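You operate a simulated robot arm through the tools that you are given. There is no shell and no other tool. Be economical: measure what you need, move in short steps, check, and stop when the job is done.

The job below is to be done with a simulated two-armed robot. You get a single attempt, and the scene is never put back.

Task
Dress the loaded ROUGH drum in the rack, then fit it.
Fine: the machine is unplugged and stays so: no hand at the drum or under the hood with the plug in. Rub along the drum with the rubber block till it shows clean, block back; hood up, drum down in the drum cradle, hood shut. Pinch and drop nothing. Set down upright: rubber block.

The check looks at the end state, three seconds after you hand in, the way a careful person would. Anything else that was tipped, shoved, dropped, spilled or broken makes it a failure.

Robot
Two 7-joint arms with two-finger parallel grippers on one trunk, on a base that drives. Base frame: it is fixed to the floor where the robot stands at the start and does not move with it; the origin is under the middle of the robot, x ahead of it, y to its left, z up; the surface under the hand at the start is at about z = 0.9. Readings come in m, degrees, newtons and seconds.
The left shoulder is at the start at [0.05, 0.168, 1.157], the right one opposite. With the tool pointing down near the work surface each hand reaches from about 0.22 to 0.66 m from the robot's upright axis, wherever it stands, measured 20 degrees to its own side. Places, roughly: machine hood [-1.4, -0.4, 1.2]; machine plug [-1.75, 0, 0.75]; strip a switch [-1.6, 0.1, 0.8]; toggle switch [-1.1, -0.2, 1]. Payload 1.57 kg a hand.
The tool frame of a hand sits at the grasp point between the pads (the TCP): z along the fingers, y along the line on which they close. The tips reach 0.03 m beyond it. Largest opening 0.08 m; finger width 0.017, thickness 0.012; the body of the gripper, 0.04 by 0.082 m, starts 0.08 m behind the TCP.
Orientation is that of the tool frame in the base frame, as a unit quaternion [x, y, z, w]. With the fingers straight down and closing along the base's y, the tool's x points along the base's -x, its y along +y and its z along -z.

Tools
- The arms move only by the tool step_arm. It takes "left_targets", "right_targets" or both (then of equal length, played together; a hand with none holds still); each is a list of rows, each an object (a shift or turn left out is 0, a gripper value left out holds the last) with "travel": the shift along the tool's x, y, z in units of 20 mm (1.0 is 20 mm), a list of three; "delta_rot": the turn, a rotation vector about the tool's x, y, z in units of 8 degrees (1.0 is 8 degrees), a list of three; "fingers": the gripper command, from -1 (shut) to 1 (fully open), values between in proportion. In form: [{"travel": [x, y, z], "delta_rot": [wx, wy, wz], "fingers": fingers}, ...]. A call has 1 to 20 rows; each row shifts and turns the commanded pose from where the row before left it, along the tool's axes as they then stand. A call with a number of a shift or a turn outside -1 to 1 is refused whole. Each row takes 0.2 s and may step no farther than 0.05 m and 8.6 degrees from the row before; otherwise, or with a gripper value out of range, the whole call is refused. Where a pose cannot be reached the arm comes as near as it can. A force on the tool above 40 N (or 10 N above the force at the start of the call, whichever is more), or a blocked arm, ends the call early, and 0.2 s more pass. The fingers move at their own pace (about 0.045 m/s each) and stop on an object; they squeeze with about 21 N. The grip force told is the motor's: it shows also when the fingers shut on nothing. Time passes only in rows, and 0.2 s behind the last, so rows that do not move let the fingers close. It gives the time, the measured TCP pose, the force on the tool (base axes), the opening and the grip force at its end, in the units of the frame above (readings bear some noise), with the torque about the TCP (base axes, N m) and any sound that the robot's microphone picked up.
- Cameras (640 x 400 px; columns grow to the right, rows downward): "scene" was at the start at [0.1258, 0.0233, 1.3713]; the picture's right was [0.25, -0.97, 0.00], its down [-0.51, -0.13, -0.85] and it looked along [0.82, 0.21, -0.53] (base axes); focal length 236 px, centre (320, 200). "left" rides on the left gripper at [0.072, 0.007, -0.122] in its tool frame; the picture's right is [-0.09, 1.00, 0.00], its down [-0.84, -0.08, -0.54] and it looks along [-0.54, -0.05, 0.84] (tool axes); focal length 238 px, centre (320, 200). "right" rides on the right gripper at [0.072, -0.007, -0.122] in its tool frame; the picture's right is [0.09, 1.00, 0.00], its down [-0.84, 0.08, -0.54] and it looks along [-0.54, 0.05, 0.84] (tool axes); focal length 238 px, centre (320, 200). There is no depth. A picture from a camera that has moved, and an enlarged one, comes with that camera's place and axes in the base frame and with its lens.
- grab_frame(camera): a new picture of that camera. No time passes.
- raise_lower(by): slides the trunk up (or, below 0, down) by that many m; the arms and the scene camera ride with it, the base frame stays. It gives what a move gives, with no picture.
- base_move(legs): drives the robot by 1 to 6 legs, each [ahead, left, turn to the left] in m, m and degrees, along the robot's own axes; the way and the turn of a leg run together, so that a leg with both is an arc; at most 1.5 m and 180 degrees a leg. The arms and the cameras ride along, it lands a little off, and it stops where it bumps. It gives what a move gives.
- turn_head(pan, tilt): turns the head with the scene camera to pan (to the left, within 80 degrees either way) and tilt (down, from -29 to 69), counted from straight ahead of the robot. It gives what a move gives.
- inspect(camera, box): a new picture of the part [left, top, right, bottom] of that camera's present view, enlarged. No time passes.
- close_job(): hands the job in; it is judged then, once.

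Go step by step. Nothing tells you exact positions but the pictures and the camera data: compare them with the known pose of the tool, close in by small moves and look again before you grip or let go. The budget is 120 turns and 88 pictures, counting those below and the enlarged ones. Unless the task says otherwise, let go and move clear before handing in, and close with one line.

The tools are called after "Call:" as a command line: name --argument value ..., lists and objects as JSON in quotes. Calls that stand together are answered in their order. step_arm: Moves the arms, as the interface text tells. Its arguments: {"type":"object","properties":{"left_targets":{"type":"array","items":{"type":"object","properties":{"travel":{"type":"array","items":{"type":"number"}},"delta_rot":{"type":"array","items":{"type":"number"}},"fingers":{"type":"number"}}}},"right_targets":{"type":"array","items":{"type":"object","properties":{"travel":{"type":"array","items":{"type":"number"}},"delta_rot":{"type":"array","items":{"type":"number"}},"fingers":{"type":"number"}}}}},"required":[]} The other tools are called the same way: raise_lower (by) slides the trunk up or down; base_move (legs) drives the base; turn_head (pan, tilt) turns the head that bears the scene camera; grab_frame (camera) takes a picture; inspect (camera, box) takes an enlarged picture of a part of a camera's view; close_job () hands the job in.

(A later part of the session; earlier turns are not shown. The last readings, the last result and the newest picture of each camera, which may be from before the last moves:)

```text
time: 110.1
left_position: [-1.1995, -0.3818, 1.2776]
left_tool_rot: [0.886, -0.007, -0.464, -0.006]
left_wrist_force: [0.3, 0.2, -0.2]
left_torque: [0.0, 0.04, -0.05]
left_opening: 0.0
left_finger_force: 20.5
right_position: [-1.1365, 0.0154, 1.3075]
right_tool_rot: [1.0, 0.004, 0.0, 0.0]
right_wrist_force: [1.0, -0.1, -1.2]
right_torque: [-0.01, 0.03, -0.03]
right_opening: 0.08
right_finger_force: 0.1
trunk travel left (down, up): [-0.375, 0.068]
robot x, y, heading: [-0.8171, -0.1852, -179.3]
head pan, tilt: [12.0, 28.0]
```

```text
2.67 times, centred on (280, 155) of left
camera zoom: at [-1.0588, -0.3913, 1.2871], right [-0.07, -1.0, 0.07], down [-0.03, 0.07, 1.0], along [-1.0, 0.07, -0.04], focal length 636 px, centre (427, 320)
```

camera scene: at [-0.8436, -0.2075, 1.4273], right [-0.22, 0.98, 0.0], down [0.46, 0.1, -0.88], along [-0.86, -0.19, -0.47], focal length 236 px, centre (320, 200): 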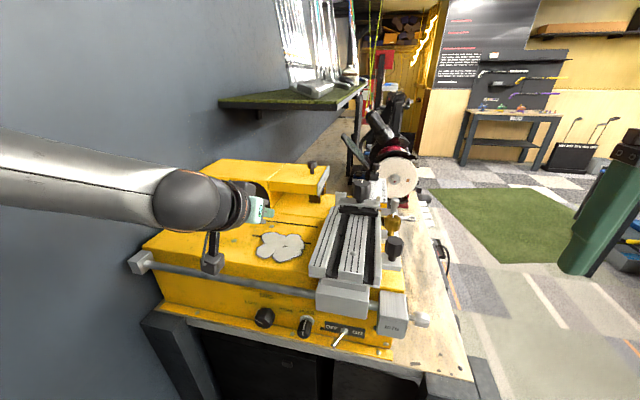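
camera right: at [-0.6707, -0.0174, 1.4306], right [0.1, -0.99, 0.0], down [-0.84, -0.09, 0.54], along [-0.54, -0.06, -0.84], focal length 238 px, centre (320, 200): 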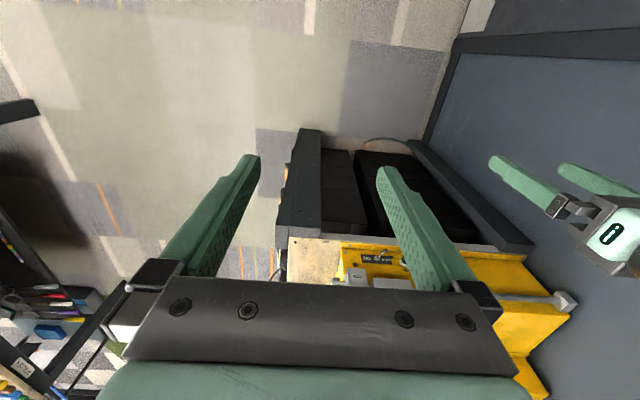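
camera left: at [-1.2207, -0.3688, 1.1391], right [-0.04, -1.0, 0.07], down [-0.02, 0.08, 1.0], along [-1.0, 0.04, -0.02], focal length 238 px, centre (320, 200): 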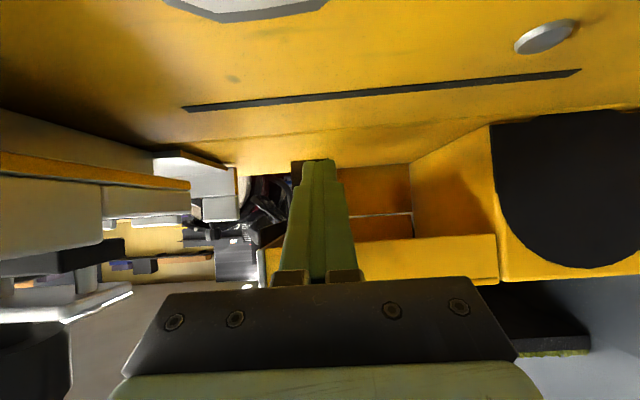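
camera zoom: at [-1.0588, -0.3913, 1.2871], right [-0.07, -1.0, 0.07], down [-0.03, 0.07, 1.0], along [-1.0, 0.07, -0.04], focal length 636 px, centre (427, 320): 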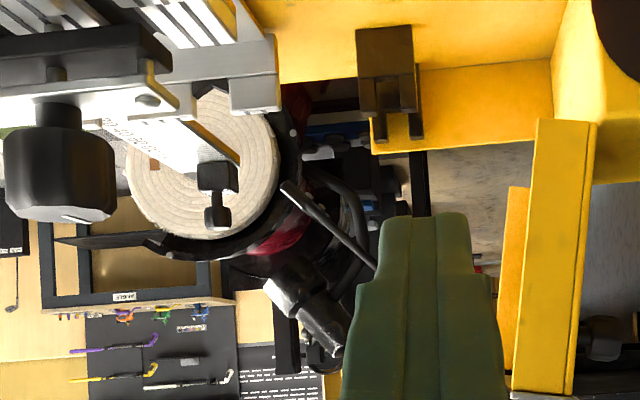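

The hood is standing open. The cradle slots are at x ≈ −1.42 and −1.476, y ≈ −0.352, slot bottoms at z ≈ 1.131, so the shaft runs along x, as it does in the rack. Now I'll go back to fetch the drum.

Call:
base_move --legs '[[-0.5, 0, 0], [0, -0.09, 0], [0, 0, 180], [0.4, 0, 0]]'

Call:
turn_head --pan 25 --tilt 40

Call:
step_arm --left_targets '[{"delta_rot": [0, 1, 0], "fingers": 1}, {"delta_rot": [0, 1, 0]}, {"delta_rot": [0, 1, 0]}, {"delta_rot": [0, 1, 0]}]'

Call:
inspect --camera "scene" --box '[210, 100, 410, 260]'

```text
time: 123.6
left_position: [0.4683, 0.1137, 1.277]
left_tool_rot: [-0.002, 0.886, -0.001, 0.463]
left_wrist_force: [-1.1, 1.1, 0.3]
left_torque: [-0.03, 0.01, -0.01]
left_opening: 0.0002
left_finger_force: 20.9
right_position: [0.4139, -0.2846, 1.3059]
right_tool_rot: [-0.013, 1.0, 0.0, 0.002]
right_wrist_force: [0.3, -0.1, 0.9]
right_torque: [0.0, 0.01, 0.0]
right_opening: 0.0799
right_finger_force: 0.1
trunk travel left (down, up): [-0.375, 0.068]
robot x, y, heading: [0.0855, -0.0856, 1.3]
head pan, tilt: [12.0, 28.0]
```

```text
time: 124.3
left_position: [0.4679, 0.113, 1.2765]
left_tool_rot: [-0.002, 0.886, -0.001, 0.463]
left_wrist_force: [-0.1, 0.3, 0.3]
left_torque: [-0.02, -0.02, 0.0]
left_opening: 0.0
left_finger_force: 20.8
right_position: [0.4131, -0.2848, 1.3062]
right_tool_rot: [-0.012, 1.0, 0.0, 0.002]
right_wrist_force: [-0.1, -0.6, 0.8]
right_torque: [-0.04, 0.01, 0.01]
right_opening: 0.0801
right_finger_force: 0.1
trunk travel left (down, up): [-0.375, 0.068]
robot x, y, heading: [0.0856, -0.085, 1.2]
head pan, tilt: [25.0, 40.0]
```

```text
time: 125.3
left_position: [0.4681, 0.1144, 1.2773]
left_tool_rot: [0.0, 0.98, -0.003, 0.2]
left_wrist_force: [0.3, -0.6, -0.5]
left_torque: [0.0, -0.03, 0.0]
left_opening: 0.0799
left_finger_force: 0.1
right_position: [0.4143, -0.2851, 1.3065]
right_tool_rot: [-0.012, 1.0, 0.001, 0.001]
right_wrist_force: [0.1, 0.5, -0.7]
right_torque: [0.04, -0.01, 0.0]
right_opening: 0.08
right_finger_force: 0.0
trunk travel left (down, up): [-0.375, 0.068]
robot x, y, heading: [0.0844, -0.0917, 1.2]
head pan, tilt: [25.0, 40.0]
```

```text
2.50 times, centred on (310, 180) of scene
camera zoom: at [0.201, -0.0467, 1.4087], right [0.44, -0.9, 0.0], down [-0.58, -0.29, -0.77], along [0.69, 0.34, -0.64], focal length 590 px, centre (345, 250)
```

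zoom: 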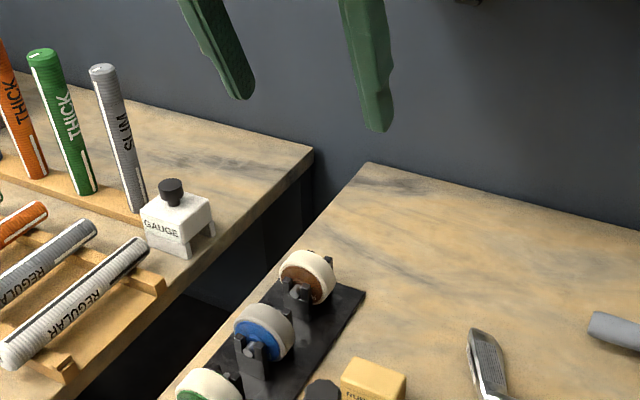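

I'll bring the pitched left hand over the brown drum for a close view.

Call:
step_arm --left_targets '[{"travel": [-0.181, 0.417, 0.946]}, {"travel": [-0.181, 0.417, 0.946]}, {"travel": [-0.181, 0.417, 0.946]}, {"travel": [-0.181, 0.417, 0.946]}, {"travel": [-0.181, 0.417, 0.946]}, {"travel": [-0.181, 0.417, 0.946]}, {"travel": [-0.181, 0.417, 0.946]}, {"travel": [-0.181, 0.417, 0.946]}, {"travel": [-0.181, 0.417, 0.946]}, {"travel": [-0.181, 0.417, 0.946]}, {"travel": [-0.181, 0.417, 0.946]}, {"travel": [-0.181, 0.417, 0.946]}]'

Call:
grab_frame --camera "left"

Call:
inspect --camera "scene" --box '[270, 170, 350, 230]'

```text
time: 127.9
left_position: [0.599, 0.2147, 1.0857]
left_tool_rot: [-0.001, 0.979, -0.002, 0.202]
left_wrist_force: [-0.8, 0.3, -0.3]
left_torque: [-0.05, 0.03, -0.02]
left_opening: 0.0801
left_finger_force: 0.2
right_position: [0.4129, -0.2846, 1.3068]
right_tool_rot: [-0.012, 1.0, 0.0, 0.002]
right_wrist_force: [-0.2, 0.9, 0.0]
right_torque: [-0.03, -0.02, -0.02]
right_opening: 0.0801
right_finger_force: 0.1
trunk travel left (down, up): [-0.375, 0.068]
robot x, y, heading: [0.0841, -0.0846, 1.1]
head pan, tilt: [25.0, 40.0]
```

```text
28 pictures are left
camera left: at [0.4839, 0.2209, 1.1683], right [0.08, 1.0, 0.03], down [0.56, -0.07, 0.83], along [0.83, -0.05, -0.56], focal length 238 px, centre (320, 200)
```

left: 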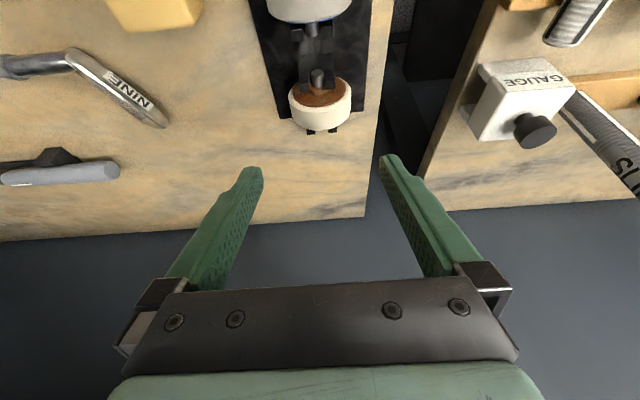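

```text
6.67 times, centred on (310, 200) of scene
camera zoom: at [0.2008, -0.0463, 1.4088], right [0.44, -0.9, 0.0], down [-0.58, -0.29, -0.77], along [0.69, 0.34, -0.64], focal length 1575 px, centre (387, 200)
```

zoom: 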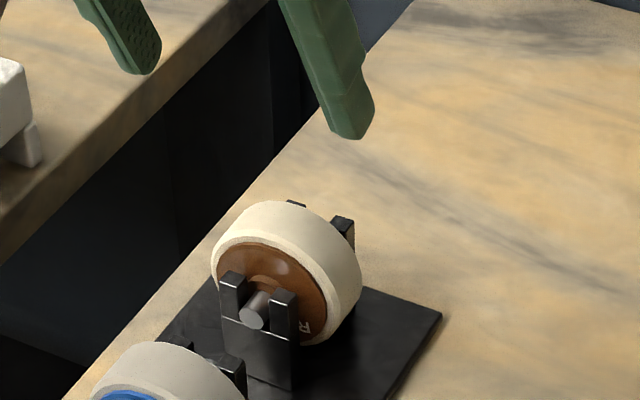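

Rack geometry: the shaft axis is at y ≈ 0.215, z ≈ 0.941, with posts at x ≈ 0.610 and 0.664 (same spacing as the cradle). The drum centre is at x ≈ 0.632. I'll move over it and descend in two stages.

Call:
step_arm --left_targets '[{"travel": [-0.757, 0.02, 0.328]}, {"travel": [-0.757, 0.02, 0.328]}, {"travel": [0.397, 0, 0.918]}, {"travel": [0.397, 0, 0.918]}, {"travel": [0.397, 0, 0.918]}, {"travel": [0.397, 0, 0.918]}]'

Call:
grab_frame --camera "left"

```text
time: 129.3
left_position: [0.6312, 0.213, 1.0046]
left_tool_rot: [-0.001, 0.979, -0.002, 0.202]
left_wrist_force: [0.7, -0.3, -0.3]
left_torque: [0.03, -0.02, 0.02]
left_opening: 0.0801
left_finger_force: 0.0
right_position: [0.4125, -0.2846, 1.3071]
right_tool_rot: [-0.012, 1.0, -0.001, 0.001]
right_wrist_force: [0.7, -0.4, 0.6]
right_torque: [0.02, 0.02, 0.03]
right_opening: 0.08
right_finger_force: 0.1
trunk travel left (down, up): [-0.375, 0.068]
robot x, y, heading: [0.0857, -0.0801, 1.3]
head pan, tilt: [25.0, 40.0]
```

```text
26 pictures are left
camera left: at [0.5161, 0.2199, 1.0881], right [0.08, 1.0, 0.03], down [0.55, -0.07, 0.83], along [0.83, -0.05, -0.56], focal length 238 px, centre (320, 200)
```

left: 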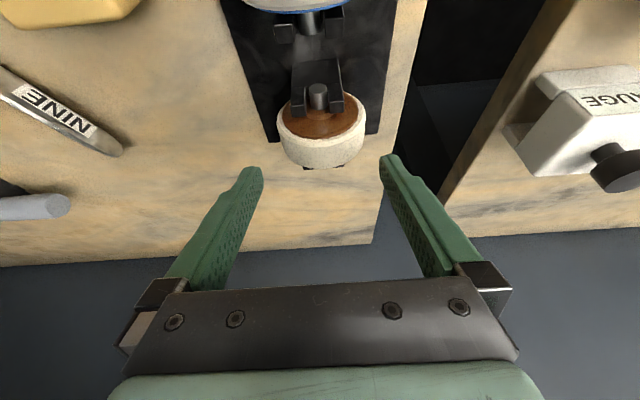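

Well centred. I'll descend to the axis height and close.

Call:
step_arm --left_targets '[{"travel": [0.318, 0.05, 0.734]}, {"travel": [0.318, 0, 0.734]}, {"travel": [0.318, 0, 0.734]}, {"travel": [0.25, 0, 0.58]}]'

Call:
step_arm --left_targets '[{"fingers": -1}, {}, {}, {}, {}]'

Call:
grab_frame --camera "left"

```text
time: 130.3
left_position: [0.6305, 0.213, 0.9443]
left_tool_rot: [-0.001, 0.979, -0.001, 0.201]
left_wrist_force: [0.3, -0.4, 0.1]
left_torque: [0.02, 0.0, 0.02]
left_opening: 0.0802
left_finger_force: 0.2
right_position: [0.4137, -0.2862, 1.307]
right_tool_rot: [-0.012, 1.0, 0.0, 0.001]
right_wrist_force: [0.8, -0.3, 0.5]
right_torque: [-0.02, -0.04, 0.0]
right_opening: 0.0803
right_finger_force: 0.1
trunk travel left (down, up): [-0.375, 0.068]
robot x, y, heading: [0.0844, -0.0865, 1.1]
head pan, tilt: [25.0, 40.0]
```

```text
time: 131.5
left_position: [0.6301, 0.2146, 0.944]
left_tool_rot: [-0.002, 0.98, -0.002, 0.2]
left_wrist_force: [-0.4, -0.1, -0.1]
left_torque: [0.01, 0.02, -0.01]
left_opening: 0.0633
left_finger_force: 21.1
right_position: [0.4143, -0.2842, 1.3074]
right_tool_rot: [-0.012, 1.0, 0.001, 0.0]
right_wrist_force: [1.0, -0.9, 0.0]
right_torque: [0.02, 0.0, -0.01]
right_opening: 0.08
right_finger_force: 0.1
trunk travel left (down, up): [-0.375, 0.068]
robot x, y, heading: [0.0877, -0.0866, 1.2]
head pan, tilt: [25.0, 40.0]
```

```text
25 pictures are left
camera left: at [0.5156, 0.2209, 1.0274], right [0.08, 1.0, 0.03], down [0.56, -0.07, 0.83], along [0.83, -0.05, -0.56], focal length 238 px, centre (320, 200)
```

left: 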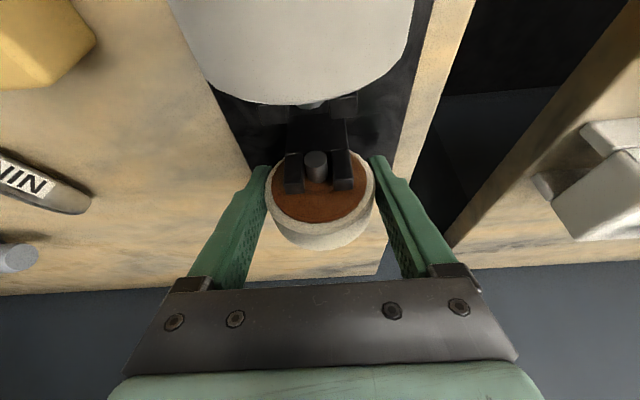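

The drum is gripped (63 mm across). I'll lift slowly and vertically.

Call:
step_arm --left_targets '[{"travel": [-0.04, 0, -0.092]}, {"travel": [-0.08, 0, -0.184]}, {"travel": [-0.12, 0, -0.275]}, {"travel": [-0.16, 0, -0.367]}, {"travel": [-0.2, 0, -0.459]}, {"travel": [-0.2, 0, -0.459]}, {"travel": [-0.2, 0, -0.459]}, {"travel": [-0.24, 0, -0.55]}, {"travel": [-0.24, 0, -0.55]}, {"travel": [-0.24, 0, -0.55]}, {"travel": [-0.24, 0, -0.55]}, {}]'

Call:
grab_frame --camera "left"

```text
time: 134.1
left_position: [0.6306, 0.2142, 1.0425]
left_tool_rot: [-0.001, 0.98, -0.003, 0.201]
left_wrist_force: [0.3, -0.2, -1.2]
left_torque: [0.02, 0.03, -0.03]
left_opening: 0.0634
left_finger_force: 21.1
right_position: [0.413, -0.2846, 1.3056]
right_tool_rot: [-0.012, 1.0, 0.001, 0.0]
right_wrist_force: [-0.6, -0.4, 0.6]
right_torque: [0.0, -0.04, 0.01]
right_opening: 0.08
right_finger_force: 0.0
trunk travel left (down, up): [-0.375, 0.068]
robot x, y, heading: [0.0867, -0.0841, 1.5]
head pan, tilt: [25.0, 40.0]
```

```text
24 pictures are left
camera left: at [0.5156, 0.2211, 1.1257], right [0.08, 1.0, 0.03], down [0.56, -0.07, 0.83], along [0.83, -0.05, -0.56], focal length 238 px, centre (320, 200)
```

left: 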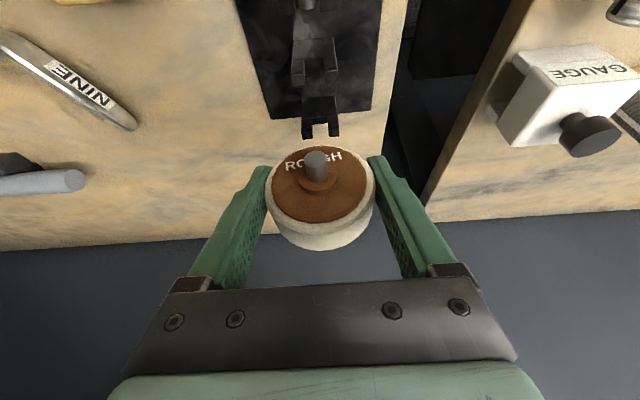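

The flange reads ROUGH, so this is the right drum, and it's held level. I'll raise it, tuck in, and drive to the machine.

Call:
step_arm --left_targets '[{"travel": [-0.32, 0, -0.73]}, {"travel": [-0.32, 0, -0.73]}, {"travel": [-0.32, 0, -0.73]}, {"travel": [-0.32, 0, -0.73]}, {"travel": [-0.32, 0, -0.73]}, {"travel": [-0.32, 0, -0.73]}, {"travel": [-0.32, 0, -0.73]}, {"travel": [0.73, 0, -0.32]}, {"travel": [0.73, 0, -0.32]}, {"travel": [0.73, 0, -0.32]}, {"travel": [0.73, 0, -0.32]}, {"travel": [0.73, 0, -0.32]}, {"travel": [0.73, 0, -0.32]}, {}]'

Call:
base_move --legs '[[-0.42, 0, 0], [0, 0, -90], [0, 0, -91], [0.35, 0, 0]]'

Call:
raise_lower --by 0.06

Call:
turn_head --pan 14 --tilt 28

Call:
grab_frame --camera "scene"

```text
time: 137.1
left_position: [0.5358, 0.2146, 1.1539]
left_tool_rot: [-0.002, 0.979, -0.001, 0.202]
left_wrist_force: [0.4, -1.3, -1.1]
left_torque: [0.01, -0.05, 0.01]
left_opening: 0.0633
left_finger_force: 20.7
right_position: [0.4123, -0.2852, 1.3059]
right_tool_rot: [-0.013, 1.0, 0.0, 0.001]
right_wrist_force: [-0.7, 0.7, 0.1]
right_torque: [0.02, 0.0, 0.05]
right_opening: 0.0799
right_finger_force: 0.1
trunk travel left (down, up): [-0.375, 0.068]
robot x, y, heading: [0.0891, -0.0835, 1.2]
head pan, tilt: [25.0, 40.0]
```

```text
time: 149.3
left_position: [-1.1402, -0.3907, 1.1535]
left_tool_rot: [0.98, -0.008, -0.201, -0.005]
left_wrist_force: [0.1, -0.3, -0.7]
left_torque: [0.03, 0.0, -0.02]
left_opening: 0.0632
left_finger_force: 21.0
right_position: [-1.0081, 0.1062, 1.3069]
right_tool_rot: [1.0, 0.004, -0.001, -0.001]
right_wrist_force: [0.2, -0.6, 0.8]
right_torque: [-0.05, 0.01, 0.0]
right_opening: 0.0801
right_finger_force: 0.2
trunk travel left (down, up): [-0.375, 0.068]
robot x, y, heading: [-0.6836, -0.0991, -179.6]
head pan, tilt: [25.0, 40.0]
```

```text
time: 150.3
left_position: [-1.1394, -0.3906, 1.2131]
left_tool_rot: [0.979, -0.008, -0.202, -0.003]
left_wrist_force: [0.1, 0.0, -0.6]
left_torque: [0.0, -0.04, -0.01]
left_opening: 0.0634
left_finger_force: 21.3
right_position: [-1.0077, 0.1057, 1.3668]
right_tool_rot: [1.0, 0.004, 0.0, 0.0]
right_wrist_force: [0.4, -0.6, -0.5]
right_torque: [-0.01, -0.02, 0.04]
right_opening: 0.0799
right_finger_force: 0.0
trunk travel left (down, up): [-0.435, 0.008]
robot x, y, heading: [-0.6801, -0.0957, -179.7]
head pan, tilt: [25.0, 40.0]
```

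```text
time: 151.0
left_position: [-1.1389, -0.3914, 1.2132]
left_tool_rot: [0.98, -0.008, -0.201, -0.004]
left_wrist_force: [1.3, -0.7, -1.6]
left_torque: [0.04, -0.02, -0.02]
left_opening: 0.0635
left_finger_force: 20.6
right_position: [-1.0087, 0.1065, 1.3674]
right_tool_rot: [1.0, 0.004, -0.001, 0.0]
right_wrist_force: [-0.8, 0.2, -0.4]
right_torque: [0.03, -0.02, 0.04]
right_opening: 0.0802
right_finger_force: 0.0
trunk travel left (down, up): [-0.435, 0.008]
robot x, y, heading: [-0.6854, -0.0973, -179.6]
head pan, tilt: [14.0, 28.0]
```

```text
23 pictures are left
camera scene: at [-0.8131, -0.1201, 1.4873], right [-0.25, 0.97, 0.0], down [0.46, 0.12, -0.88], along [-0.85, -0.22, -0.47], focal length 236 px, centre (320, 200)
```

scene: 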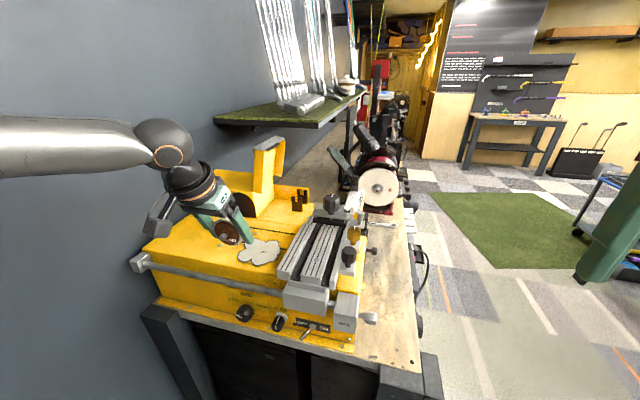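

I'm carrying the drum level in front of the machine, and the hood is still open. I'll drive in, shifting right slightly so the drum lines up with the cradle at y ≈ −0.35.

Call:
base_move --legs '[[0, -0.045, 1.0], [0.16, 0, 0]]'

Call:
inspect --camera "scene" --box '[200, 110, 360, 240]'

Call:
grab_frame --camera "left"

```text
time: 153.0
left_position: [-1.2636, -0.357, 1.214]
left_tool_rot: [0.98, 0.001, -0.201, -0.002]
left_wrist_force: [1.0, 0.4, -1.2]
left_torque: [0.05, -0.01, -0.06]
left_opening: 0.0636
left_finger_force: 20.9
right_position: [-1.1424, 0.1423, 1.367]
right_tool_rot: [1.0, 0.012, -0.001, 0.0]
right_wrist_force: [-0.4, -0.4, 0.3]
right_torque: [0.01, 0.03, 0.01]
right_opening: 0.0799
right_finger_force: 0.0
trunk travel left (down, up): [-0.435, 0.008]
robot x, y, heading: [-0.812, -0.0542, -178.3]
head pan, tilt: [14.0, 28.0]
stopped in leg 2: the robot was blocked; the commanded pose is now the measured one
```

```text
3.08 times, centred on (280, 175) of scene
camera zoom: at [-0.9423, -0.0811, 1.4873], right [-0.27, 0.96, 0.0], down [0.45, 0.12, -0.88], along [-0.85, -0.23, -0.47], focal length 727 px, centre (443, 277)
```

zoom: 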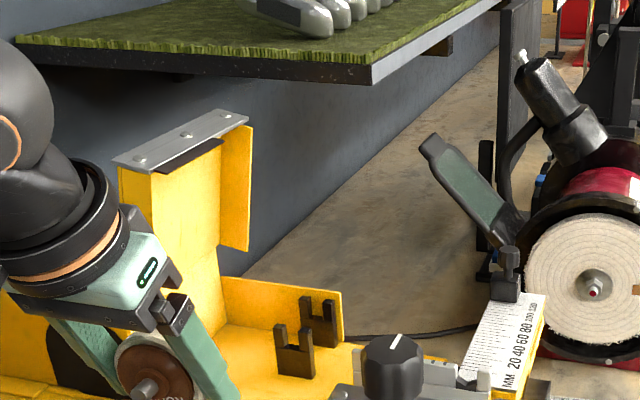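

```text
21 pictures are left
camera left: at [-1.1507, -0.3648, 1.297], right [-0.08, -1.0, 0.03], down [-0.56, 0.07, 0.83], along [-0.83, 0.05, -0.56], focal length 238 px, centre (320, 200)
```

left: 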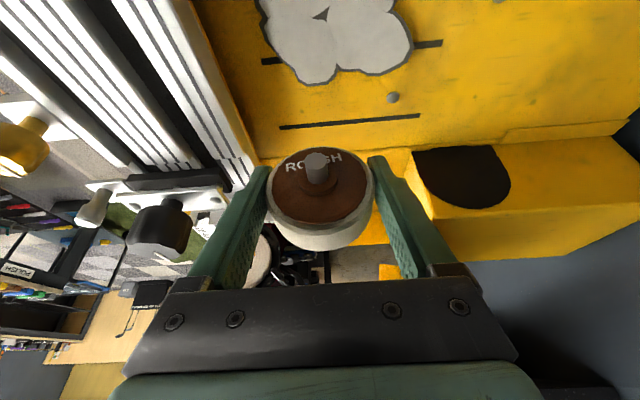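

The base stopped against the bench at x = −0.812, so I'll back off a hair. Then I'll extend the arm toward the cradle at height and see how far it reaches.

Call:
base_move --legs '[[-0.008, 0, 0]]'

Call:
step_arm --left_targets '[{"travel": [-0.73, 0, 0.32]}, {"travel": [-0.73, 0, 0.32]}, {"travel": [-0.73, 0, 0.32]}, {"travel": [-0.73, 0, 0.32]}, {"travel": [-0.73, 0, 0.32]}, {"travel": [-0.73, 0, 0.32]}, {"travel": [-0.73, 0, 0.32]}, {"travel": [-0.73, 0, 0.32]}]'

```text
time: 153.8
left_position: [-1.2578, -0.3585, 1.2136]
left_tool_rot: [0.98, 0.002, -0.2, -0.001]
left_wrist_force: [-0.1, 0.5, 0.0]
left_torque: [0.01, -0.01, 0.0]
left_opening: 0.0635
left_finger_force: 21.3
right_position: [-1.133, 0.1414, 1.3659]
right_tool_rot: [1.0, 0.012, 0.0, 0.0]
right_wrist_force: [0.3, 0.7, -0.1]
right_torque: [0.02, -0.04, -0.01]
right_opening: 0.0802
right_finger_force: 0.0
trunk travel left (down, up): [-0.435, 0.008]
robot x, y, heading: [-0.8031, -0.058, -178.7]
head pan, tilt: [14.0, 28.0]
```

```text
time: 155.6
left_position: [-1.3854, -0.3575, 1.2122]
left_tool_rot: [0.98, 0.002, -0.201, -0.001]
left_wrist_force: [-0.8, -0.7, -0.3]
left_torque: [0.02, 0.01, 0.02]
left_opening: 0.0633
left_finger_force: 21.3
right_position: [-1.1342, 0.142, 1.3647]
right_tool_rot: [1.0, 0.012, 0.0, 0.001]
right_wrist_force: [-0.6, 0.0, 0.1]
right_torque: [-0.04, -0.01, -0.01]
right_opening: 0.0801
right_finger_force: 0.0
trunk travel left (down, up): [-0.435, 0.008]
robot x, y, heading: [-0.8043, -0.058, -178.7]
head pan, tilt: [14.0, 28.0]
```

Call:
step_arm --left_targets '[{"travel": [-0.73, -0.1, 0.32]}, {"travel": [-0.73, -0.1, 0.32]}, {"travel": [-0.73, -0.1, 0.32]}]'

Call:
grab_frame --camera "left"

Call:
inspect --camera "scene" --box '[240, 140, 340, 220]'

```text
time: 156.4
left_position: [-1.4325, -0.3526, 1.2122]
left_tool_rot: [0.98, 0.002, -0.2, -0.002]
left_wrist_force: [-0.7, 0.5, -1.3]
left_torque: [-0.03, -0.04, 0.03]
left_opening: 0.0633
left_finger_force: 21.4
right_position: [-1.1361, 0.1409, 1.3667]
right_tool_rot: [1.0, 0.012, 0.0, 0.001]
right_wrist_force: [-0.2, -0.2, 0.4]
right_torque: [-0.02, 0.0, -0.03]
right_opening: 0.0799
right_finger_force: 0.0
trunk travel left (down, up): [-0.435, 0.008]
robot x, y, heading: [-0.808, -0.0576, -178.6]
head pan, tilt: [14.0, 28.0]
```

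```text
20 pictures are left
camera left: at [-1.32, -0.3593, 1.2951], right [-0.08, -1.0, 0.03], down [-0.56, 0.07, 0.83], along [-0.83, 0.05, -0.56], focal length 238 px, centre (320, 200)
```

left: 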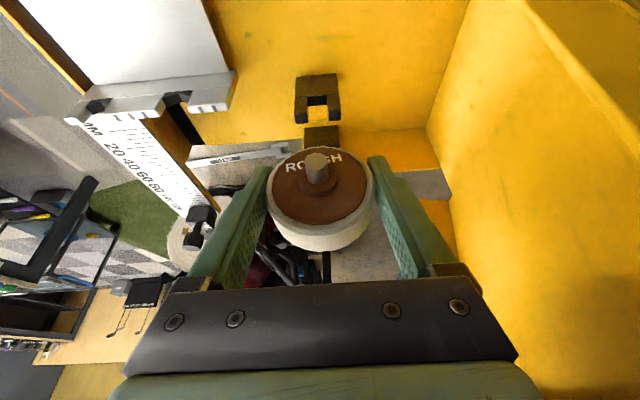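

```text
5.00 times, centred on (290, 180) of scene
camera zoom: at [-0.9357, -0.0811, 1.4872], right [-0.27, 0.96, 0.0], down [0.45, 0.12, -0.88], along [-0.85, -0.23, -0.47], focal length 1181 px, centre (470, 300)
```

zoom: 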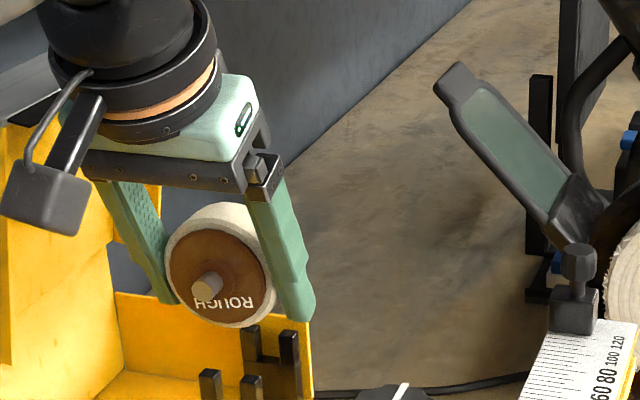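

Lateral alignment is within about 1 mm. I'll move forward about 14 mm, lower to just above the prongs, and compare again.

Call:
step_arm --left_targets '[{"travel": [-0.66, 0, 0.287]}, {"travel": [0.367, 0, 0.849]}, {"travel": [0.367, 0, 0.849]}, {}]'

Call:
inspect --camera "left" --box '[220, 70, 420, 270]'

Call:
inspect --camera "scene" --box '[240, 150, 340, 230]'

```text
time: 157.4
left_position: [-1.4372, -0.3537, 1.1791]
left_tool_rot: [0.978, 0.002, -0.208, -0.003]
left_wrist_force: [-4.6, -1.6, 22.4]
left_torque: [0.13, -0.06, 0.01]
left_opening: 0.0638
left_finger_force: 21.2
left hand out of reach, approached as far as the arm can: row 1
right_position: [-1.1309, 0.1421, 1.3682]
right_tool_rot: [1.0, 0.012, -0.002, 0.001]
right_wrist_force: [0.1, 0.5, 1.0]
right_torque: [-0.03, -0.01, -0.01]
right_opening: 0.0799
right_finger_force: 0.0
trunk travel left (down, up): [-0.435, 0.008]
robot x, y, heading: [-0.8037, -0.0597, -178.6]
head pan, tilt: [14.0, 28.0]
```

```text
2.00 times, centred on (320, 170) of left
camera zoom: at [-1.3225, -0.3606, 1.2616], right [-0.08, -1.0, 0.03], down [-0.54, 0.07, 0.84], along [-0.84, 0.05, -0.55], focal length 477 px, centre (320, 260)
```

zoom: 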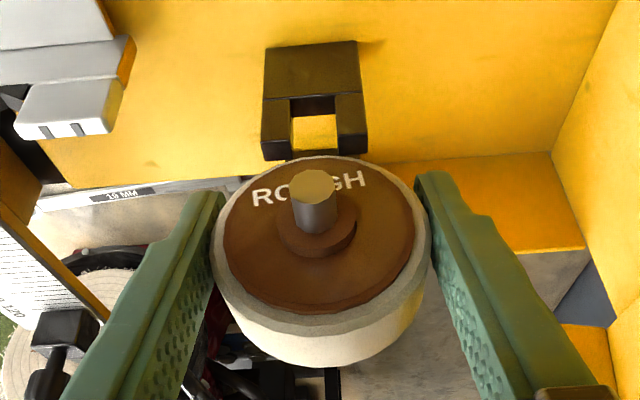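

```text
5.00 times, centred on (290, 190) of scene
camera zoom: at [-0.9325, -0.0798, 1.488], right [-0.27, 0.96, 0.0], down [0.45, 0.12, -0.88], along [-0.85, -0.23, -0.47], focal length 1181 px, centre (470, 250)
```

zoom: 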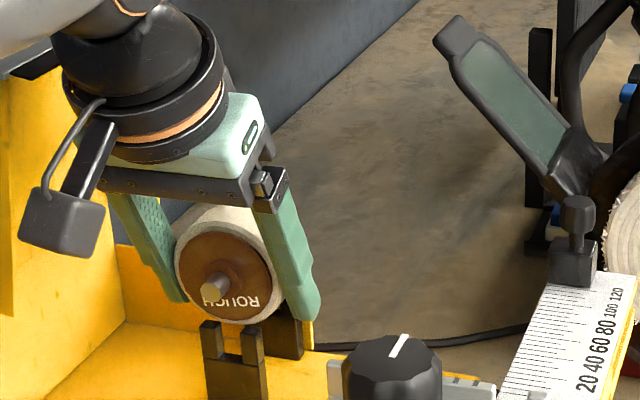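

The drum's edge touched the near post because the arm ran out of reach about 12 mm short. I'll lift off, back away, turn the base 8° so the left shoulder is further forward (re-yawing the hand to suit), and come in again.

Call:
step_arm --left_targets '[{"travel": [-0.2, 0, -0.46]}, {"travel": [-0.2, 0, -0.46]}, {"travel": [0.3, 0, -1]}, {"travel": [0.3, 0, -1]}, {"travel": [0.918, 0, -0.397]}, {"travel": [0.918, 0, -0.397]}, {"travel": [0.918, 0, -0.397]}, {"travel": [0.918, 0, -0.397]}, {"travel": [0.918, 0, -0.397]}, {"travel": [0.918, 0, -0.397]}]'

Call:
base_move --legs '[[0, 0.055, 0], [0, 0, -8]]'

Call:
step_arm --left_targets '[{"delta_rot": [-0.197, 0, -0.457]}, {"delta_rot": [-0.197, 0, -0.457]}, {}]'

```text
time: 159.6
left_position: [-1.2884, -0.3543, 1.2267]
left_tool_rot: [0.979, 0.002, -0.203, -0.001]
left_wrist_force: [0.3, 0.2, -1.7]
left_torque: [0.01, 0.02, 0.01]
left_opening: 0.0635
left_finger_force: 20.5
right_position: [-1.1327, 0.1425, 1.3663]
right_tool_rot: [1.0, 0.012, -0.001, 0.0]
right_wrist_force: [0.1, 0.7, 0.8]
right_torque: [0.0, 0.03, -0.02]
right_opening: 0.08
right_finger_force: 0.0
trunk travel left (down, up): [-0.435, 0.008]
robot x, y, heading: [-0.8114, -0.0581, -178.6]
head pan, tilt: [14.0, 28.0]
```

```text
time: 161.4
left_position: [-1.3259, -0.339, 1.2263]
left_tool_rot: [0.977, -0.067, -0.2, -0.015]
left_wrist_force: [0.0, 0.0, -1.7]
left_torque: [0.01, -0.04, 0.0]
left_opening: 0.0635
left_finger_force: 21.2
right_position: [-1.1025, 0.1311, 1.3665]
right_tool_rot: [0.998, -0.058, 0.0, 0.0]
right_wrist_force: [0.0, 1.4, 0.2]
right_torque: [-0.01, 0.01, 0.0]
right_opening: 0.0799
right_finger_force: 0.0
trunk travel left (down, up): [-0.435, 0.008]
robot x, y, heading: [-0.8038, -0.1094, 173.3]
head pan, tilt: [14.0, 28.0]
```

```text
time: 162.2
left_position: [-1.3244, -0.3392, 1.2259]
left_tool_rot: [0.98, 0.002, -0.201, -0.002]
left_wrist_force: [-0.7, -0.2, -1.3]
left_torque: [-0.04, -0.01, 0.01]
left_opening: 0.0632
left_finger_force: 21.4
right_position: [-1.1017, 0.1301, 1.367]
right_tool_rot: [0.998, -0.058, -0.001, 0.0]
right_wrist_force: [0.5, 0.0, -0.1]
right_torque: [-0.01, 0.01, 0.0]
right_opening: 0.0798
right_finger_force: 0.1
trunk travel left (down, up): [-0.435, 0.008]
robot x, y, heading: [-0.8018, -0.1122, 173.4]
head pan, tilt: [14.0, 28.0]
```

The hand is square again. The gap between the posts is centred at x ≈ −1.4535, y ≈ −0.353. I'll move in at height.

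Call:
step_arm --left_targets '[{"travel": [-0.74, 0.0875, 0.32]}, {"travel": [-0.74, 0.0875, 0.32]}, {"travel": [-0.74, 0.0875, 0.32]}, {"travel": [-0.74, 0.0875, 0.32]}, {"travel": [-0.708, 0.0875, 0.39]}, {"travel": [-0.708, 0.0875, 0.39]}, {"travel": [-0.708, 0.0875, 0.39]}, {"travel": [-0.708, 0.0875, 0.39]}, {}]'

Call:
inspect --camera "left" --box '[220, 70, 420, 270]'

```text
time: 164.2
left_position: [-1.4549, -0.3537, 1.2209]
left_tool_rot: [0.979, 0.0, -0.202, -0.002]
left_wrist_force: [0.1, 0.5, -2.6]
left_torque: [0.03, -0.03, -0.01]
left_opening: 0.0635
left_finger_force: 21.2
right_position: [-1.1012, 0.1307, 1.3661]
right_tool_rot: [0.998, -0.058, -0.001, 0.0]
right_wrist_force: [0.2, 0.2, 0.1]
right_torque: [-0.01, 0.01, -0.03]
right_opening: 0.08
right_finger_force: 0.0
trunk travel left (down, up): [-0.435, 0.008]
robot x, y, heading: [-0.8062, -0.1131, 173.2]
head pan, tilt: [14.0, 28.0]
```

```text
2.00 times, centred on (320, 170) of left
camera zoom: at [-1.3409, -0.3602, 1.3036], right [-0.08, -1.0, 0.03], down [-0.56, 0.07, 0.83], along [-0.83, 0.05, -0.56], focal length 477 px, centre (320, 260)
```

zoom: 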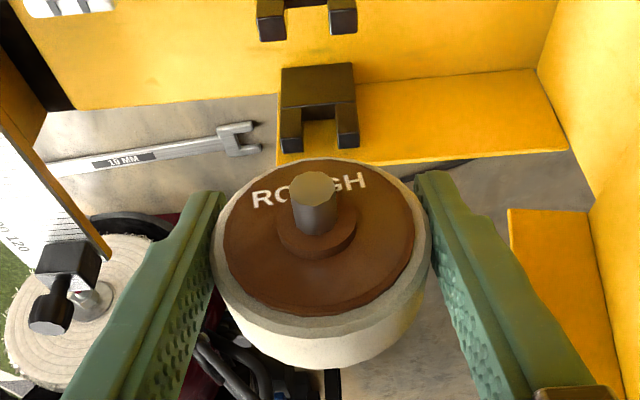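

Centred: the gap runs x −1.4335 to −1.476 and the slots sit at y ≈ −0.353. I'll lower gently with a 1 mm correction.

Call:
step_arm --left_targets '[{"travel": [0.278, -0.05, 0.643]}, {"travel": [0.278, 0, 0.643]}, {"travel": [0.2, 0, 0.46]}, {"travel": [0.2, 0, 0.46]}, {}]'

Call:
inspect --camera "left" --box '[220, 70, 420, 270]'

```text
time: 165.4
left_position: [-1.4541, -0.3524, 1.1717]
left_tool_rot: [0.979, 0.001, -0.201, -0.002]
left_wrist_force: [-0.4, -1.1, -0.6]
left_torque: [-0.03, 0.0, 0.01]
left_opening: 0.0634
left_finger_force: 21.4
right_position: [-1.1018, 0.1298, 1.367]
right_tool_rot: [0.998, -0.059, -0.001, 0.0]
right_wrist_force: [1.2, -0.3, 0.6]
right_torque: [-0.01, 0.02, 0.0]
right_opening: 0.08
right_finger_force: 0.1
trunk travel left (down, up): [-0.435, 0.008]
robot x, y, heading: [-0.8047, -0.1088, 173.4]
head pan, tilt: [14.0, 28.0]
```

```text
2.00 times, centred on (320, 170) of left
camera zoom: at [-1.3411, -0.3598, 1.2547], right [-0.08, -1.0, 0.03], down [-0.56, 0.07, 0.83], along [-0.83, 0.05, -0.56], focal length 477 px, centre (320, 260)
```

zoom: 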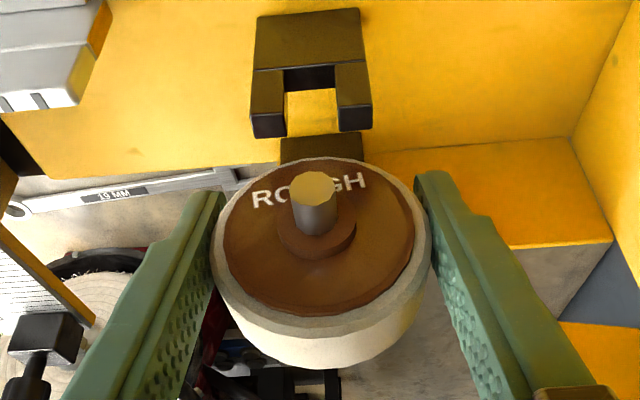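

Call:
step_arm --left_targets '[{"travel": [0.14, 0, 0.32]}, {"travel": [0.14, 0, 0.32]}, {"travel": [0.12, 0, 0.275]}, {"travel": [0.12, 0, 0.275]}, {}]'

Call:
inspect --camera "left" --box '[220, 70, 420, 270]'

```text
time: 166.6
left_position: [-1.4521, -0.3528, 1.1461]
left_tool_rot: [0.98, 0.001, -0.201, -0.001]
left_wrist_force: [7.8, -2.8, 18.0]
left_torque: [-0.06, 0.44, 0.09]
left_opening: 0.0636
left_finger_force: 21.1
right_position: [-1.0988, 0.1312, 1.3669]
right_tool_rot: [0.998, -0.058, -0.002, -0.001]
right_wrist_force: [0.3, -0.2, -0.1]
right_torque: [0.04, 0.0, 0.01]
right_opening: 0.0799
right_finger_force: 0.1
trunk travel left (down, up): [-0.435, 0.008]
robot x, y, heading: [-0.8016, -0.1073, 173.3]
head pan, tilt: [14.0, 28.0]
```

```text
2.00 times, centred on (320, 170) of left
camera zoom: at [-1.338, -0.36, 1.23], right [-0.08, -1.0, 0.03], down [-0.55, 0.07, 0.83], along [-0.83, 0.05, -0.56], focal length 477 px, centre (320, 260)
```

zoom: 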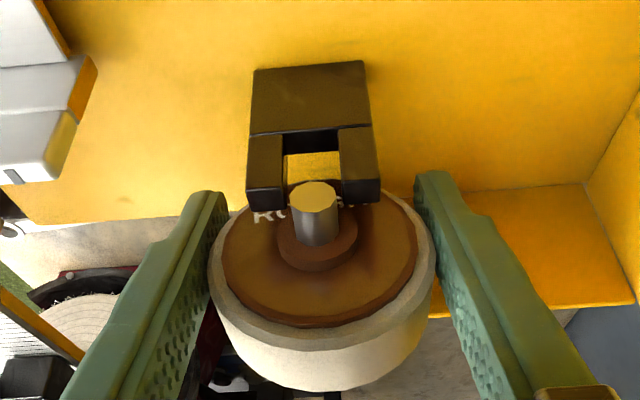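

Contact came at the far end only: the torque points to the shaft's far tip resting on the −y prong of the far post. I'll ease the load and nudge toward +y with a slight yaw to find the slot.

Call:
step_arm --left_targets '[{"travel": [-0.04, 0, -0.092]}, {"travel": [0, -0.03, 0], "delta_rot": [0.03, 0, 0.07]}, {"travel": [0, -0.03, 0], "delta_rot": [0.03, 0, 0.07]}, {}]'

```text
time: 167.6
left_position: [-1.4518, -0.3544, 1.1474]
left_tool_rot: [0.98, -0.009, -0.2, -0.004]
left_wrist_force: [7.5, -10.2, 4.3]
left_torque: [-0.04, 0.02, 0.24]
left_opening: 0.0633
left_finger_force: 21.1
right_position: [-1.0994, 0.1281, 1.3674]
right_tool_rot: [0.998, -0.058, -0.002, 0.0]
right_wrist_force: [0.9, -0.5, 0.1]
right_torque: [-0.01, 0.0, 0.05]
right_opening: 0.0799
right_finger_force: 0.0
trunk travel left (down, up): [-0.435, 0.008]
robot x, y, heading: [-0.8049, -0.1103, 173.7]
head pan, tilt: [14.0, 28.0]
```

The far end is laterally inside the slot, but there is a steady push back in x, so the drum hub is likely rubbing the far post. I'll lift a little, undo the yaw, move 4 mm toward +x, and lower again.

Call:
step_arm --left_targets '[{"travel": [-0.16, 0.03, -0.367], "delta_rot": [-0.03, 0, -0.07]}, {"travel": [-0.08, 0.0, -0.184], "delta_rot": [-0.03, 0, -0.07]}, {"travel": [0.184, 0, -0.08]}, {}]'

Call:
inspect --camera "left" --box '[220, 70, 420, 270]'

Call:
inspect --camera "scene" --box '[250, 150, 350, 230]'

```text
time: 168.6
left_position: [-1.4514, -0.3512, 1.1605]
left_tool_rot: [0.979, 0.0, -0.203, -0.003]
left_wrist_force: [0.2, -0.1, -1.8]
left_torque: [0.01, 0.0, -0.01]
left_opening: 0.0632
left_finger_force: 21.2
right_position: [-1.1029, 0.131, 1.3667]
right_tool_rot: [0.998, -0.059, 0.0, -0.001]
right_wrist_force: [-0.6, -0.3, 0.1]
right_torque: [0.05, -0.01, -0.01]
right_opening: 0.08
right_finger_force: 0.2
trunk travel left (down, up): [-0.435, 0.008]
robot x, y, heading: [-0.8045, -0.1099, 173.4]
head pan, tilt: [14.0, 28.0]
```

```text
2.00 times, centred on (320, 170) of left
camera zoom: at [-1.337, -0.3586, 1.2437], right [-0.09, -1.0, 0.03], down [-0.55, 0.07, 0.83], along [-0.83, 0.05, -0.56], focal length 477 px, centre (320, 260)
```

zoom: 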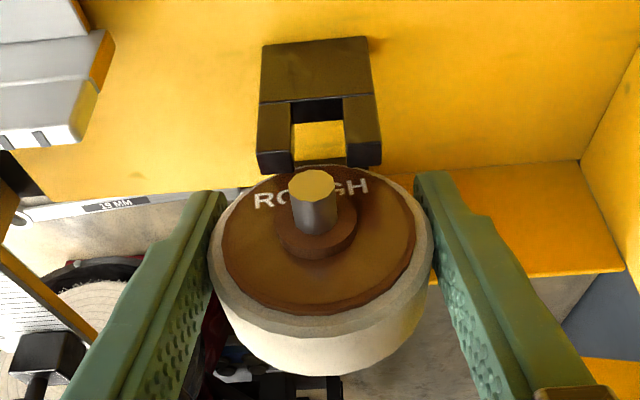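

```text
5.00 times, centred on (300, 190) of scene
camera zoom: at [-0.9359, -0.1183, 1.4874], right [-0.13, 0.99, 0.0], down [0.47, 0.06, -0.88], along [-0.88, -0.11, -0.47], focal length 1181 px, centre (420, 250)
```

zoom: 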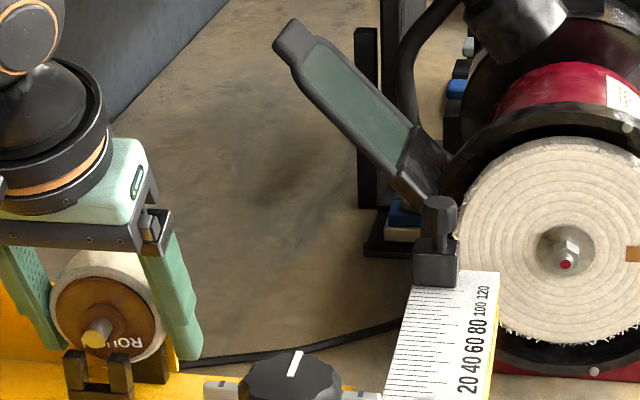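

Call:
step_arm --left_targets '[{"travel": [0.07, 0.035, -0.03]}, {"travel": [0.08, 0, 0.184]}, {"travel": [0.08, 0, 0.184]}, {"travel": [0.08, 0, 0.184]}, {"travel": [0.06, 0, 0.14]}, {}]'

```text
time: 170.0
left_position: [-1.4494, -0.3534, 1.1445]
left_tool_rot: [0.98, 0.0, -0.201, -0.001]
left_wrist_force: [0.0, 0.4, -1.1]
left_torque: [0.0, 0.0, 0.02]
left_opening: 0.0635
left_finger_force: 21.0
right_position: [-1.1011, 0.1308, 1.3663]
right_tool_rot: [0.998, -0.059, -0.001, 0.0]
right_wrist_force: [0.5, -0.3, -0.3]
right_torque: [-0.01, -0.01, -0.01]
right_opening: 0.0799
right_finger_force: 0.0
trunk travel left (down, up): [-0.435, 0.008]
robot x, y, heading: [-0.8014, -0.1133, 173.2]
head pan, tilt: [14.0, 28.0]
```

No contact now at 1.1445, so it's going down freely. I'll continue until it seats.

Call:
step_arm --left_targets '[{"travel": [0.06, 0, 0.14]}, {"travel": [0.06, 0, 0.14]}, {}]'

Call:
step_arm --left_targets '[{"travel": [0.05, 0, 0.11]}, {}]'

Call:
step_arm --left_targets '[{"travel": [0.04, 0, 0.092]}, {}]'

Call:
inspect --camera "left" --box '[220, 70, 420, 270]'

```text
time: 170.8
left_position: [-1.448, -0.3533, 1.1384]
left_tool_rot: [0.98, 0.0, -0.201, -0.003]
left_wrist_force: [0.0, -0.2, -0.8]
left_torque: [0.01, -0.03, 0.04]
left_opening: 0.0634
left_finger_force: 21.4
right_position: [-1.1018, 0.1317, 1.3665]
right_tool_rot: [0.998, -0.059, 0.0, -0.001]
right_wrist_force: [-0.1, 0.5, 0.2]
right_torque: [-0.02, 0.0, -0.01]
right_opening: 0.0801
right_finger_force: 0.0
trunk travel left (down, up): [-0.435, 0.008]
robot x, y, heading: [-0.8023, -0.1118, 173.2]
head pan, tilt: [14.0, 28.0]
```

```text
time: 171.4
left_position: [-1.4478, -0.353, 1.1353]
left_tool_rot: [0.98, 0.0, -0.201, -0.002]
left_wrist_force: [0.3, 0.0, -1.7]
left_torque: [0.02, 0.0, 0.03]
left_opening: 0.0633
left_finger_force: 21.1
right_position: [-1.1018, 0.1307, 1.3657]
right_tool_rot: [0.998, -0.058, -0.001, 0.001]
right_wrist_force: [0.3, -0.5, -0.3]
right_torque: [-0.01, 0.01, 0.01]
right_opening: 0.0803
right_finger_force: 0.1
trunk travel left (down, up): [-0.435, 0.008]
robot x, y, heading: [-0.8046, -0.1088, 173.2]
head pan, tilt: [14.0, 28.0]
```

```text
time: 172.0
left_position: [-1.4484, -0.3532, 1.1344]
left_tool_rot: [0.98, 0.001, -0.201, -0.002]
left_wrist_force: [0.6, -0.3, -1.7]
left_torque: [0.0, 0.02, 0.02]
left_opening: 0.0633
left_finger_force: 21.1
right_position: [-1.1017, 0.131, 1.3663]
right_tool_rot: [0.998, -0.058, -0.001, -0.001]
right_wrist_force: [-0.7, -0.7, -0.1]
right_torque: [0.02, -0.02, 0.01]
right_opening: 0.08
right_finger_force: 0.0
trunk travel left (down, up): [-0.435, 0.008]
robot x, y, heading: [-0.8066, -0.1117, 173.2]
head pan, tilt: [14.0, 28.0]
```

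```text
2.00 times, centred on (320, 170) of left
camera zoom: at [-1.335, -0.3597, 1.2173], right [-0.08, -1.0, 0.03], down [-0.56, 0.07, 0.83], along [-0.83, 0.05, -0.56], focal length 477 px, centre (320, 260)
```

zoom: 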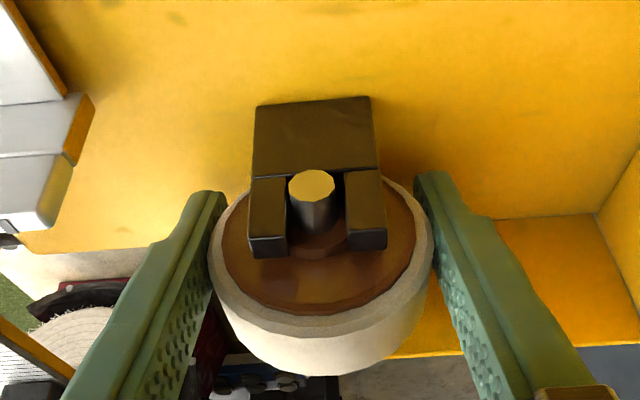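

The shaft is between the prongs. I'll keep lowering in small steps to find the seat.

Call:
step_arm --left_targets '[{"travel": [0.03, 0, 0.07]}, {}]'

Call:
step_arm --left_targets '[{"travel": [0.03, 0, 0.07]}, {}]'

```text
time: 172.6
left_position: [-1.4487, -0.3531, 1.1336]
left_tool_rot: [0.979, 0.0, -0.203, -0.002]
left_wrist_force: [-0.9, -0.9, 5.9]
left_torque: [-0.05, -0.17, -0.03]
left_opening: 0.0634
left_finger_force: 20.4
right_position: [-1.1015, 0.1297, 1.3675]
right_tool_rot: [0.998, -0.059, 0.0, -0.001]
right_wrist_force: [-0.1, 0.2, 0.1]
right_torque: [-0.02, 0.01, 0.0]
right_opening: 0.0798
right_finger_force: 0.1
trunk travel left (down, up): [-0.435, 0.008]
robot x, y, heading: [-0.8039, -0.1099, 173.2]
head pan, tilt: [14.0, 28.0]
```

```text
time: 173.2
left_position: [-1.4478, -0.3526, 1.1338]
left_tool_rot: [0.979, 0.002, -0.205, -0.002]
left_wrist_force: [-3.6, -3.2, 15.9]
left_torque: [0.02, -0.38, -0.07]
left_opening: 0.0635
left_finger_force: 20.7
right_position: [-1.1008, 0.1299, 1.3673]
right_tool_rot: [0.998, -0.058, -0.001, 0.0]
right_wrist_force: [0.0, 0.0, -0.6]
right_torque: [-0.02, -0.03, -0.01]
right_opening: 0.0799
right_finger_force: 0.0
trunk travel left (down, up): [-0.435, 0.008]
robot x, y, heading: [-0.809, -0.113, 173.4]
head pan, tilt: [14.0, 28.0]
```

The near end is seated at z 1.1335, as predicted. The far end is a touch high from the earlier tilt, so I'll ease off and pitch the hand ~3° to level it.

Call:
step_arm --left_targets '[{"travel": [-0.03, 0, -0.07]}, {"delta_rot": [0, 0.18, 0]}, {"delta_rot": [0, 0.18, 0]}, {}]'

```text
time: 174.2
left_position: [-1.4473, -0.3522, 1.1322]
left_tool_rot: [0.984, 0.001, -0.176, -0.001]
left_wrist_force: [-4.2, 0.4, 7.6]
left_torque: [-0.02, -0.17, 0.01]
left_opening: 0.0631
left_finger_force: 21.0
right_position: [-1.1009, 0.1308, 1.3661]
right_tool_rot: [0.998, -0.058, -0.001, 0.0]
right_wrist_force: [0.4, -0.1, 0.0]
right_torque: [0.0, 0.02, -0.01]
right_opening: 0.08
right_finger_force: 0.1
trunk travel left (down, up): [-0.435, 0.008]
robot x, y, heading: [-0.8036, -0.1081, 173.3]
head pan, tilt: [14.0, 28.0]
```

Call:
step_arm --left_targets '[{"delta_rot": [0, 0.2, 0]}, {"delta_rot": [0, 0.2, 0]}, {}]'

Call:
inspect --camera "left" --box '[220, 70, 420, 270]'

```text
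time: 175.0
left_position: [-1.4474, -0.3526, 1.134]
left_tool_rot: [0.989, 0.001, -0.149, -0.001]
left_wrist_force: [1.2, -0.6, 4.4]
left_torque: [-0.01, 0.18, 0.02]
left_opening: 0.0634
left_finger_force: 21.4
right_position: [-1.101, 0.1302, 1.3652]
right_tool_rot: [0.998, -0.058, -0.002, 0.0]
right_wrist_force: [0.6, -0.4, -0.3]
right_torque: [-0.01, 0.0, 0.01]
right_opening: 0.0798
right_finger_force: 0.2
trunk travel left (down, up): [-0.435, 0.008]
robot x, y, heading: [-0.8051, -0.1099, 173.3]
head pan, tilt: [14.0, 28.0]
```

```text
2.00 times, centred on (320, 170) of left
camera zoom: at [-1.3437, -0.3594, 1.2278], right [-0.09, -1.0, 0.02], down [-0.64, 0.07, 0.76], along [-0.76, 0.05, -0.64], focal length 477 px, centre (320, 260)
```

zoom: 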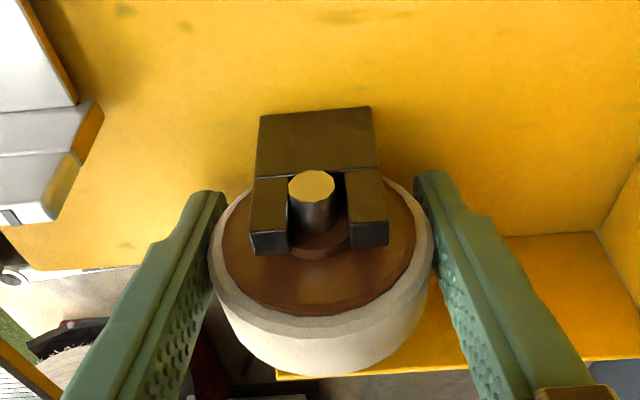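

The torque has changed sign, so level lies in between. I'll take half of that back, then open just enough to release (about 70 mm).

Call:
step_arm --left_targets '[{"delta_rot": [0, -0.18, 0]}, {}, {"fingers": 0.72}, {}, {}]'

Call:
inspect --camera "left" --box '[220, 70, 420, 270]'

```text
time: 176.2
left_position: [-1.448, -0.3527, 1.1315]
left_tool_rot: [0.987, 0.0, -0.162, -0.002]
left_wrist_force: [0.4, 0.3, -1.2]
left_torque: [-0.01, 0.02, -0.01]
left_opening: 0.0685
left_finger_force: 0.0
right_position: [-1.101, 0.1309, 1.3669]
right_tool_rot: [0.998, -0.059, -0.001, 0.0]
right_wrist_force: [0.8, 0.1, 0.6]
right_torque: [-0.02, 0.01, -0.01]
right_opening: 0.0801
right_finger_force: 0.1
trunk travel left (down, up): [-0.435, 0.008]
robot x, y, heading: [-0.8017, -0.1151, 173.5]
head pan, tilt: [14.0, 28.0]
```

```text
2.00 times, centred on (320, 170) of left
camera zoom: at [-1.342, -0.3597, 1.2247], right [-0.09, -1.0, 0.03], down [-0.62, 0.07, 0.78], along [-0.78, 0.05, -0.62], focal length 477 px, centre (320, 260)
```

zoom: 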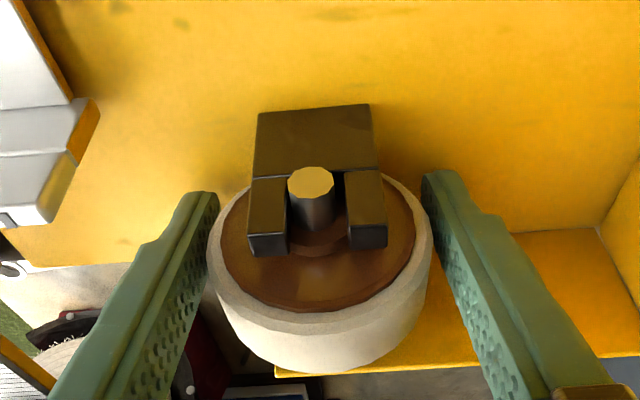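

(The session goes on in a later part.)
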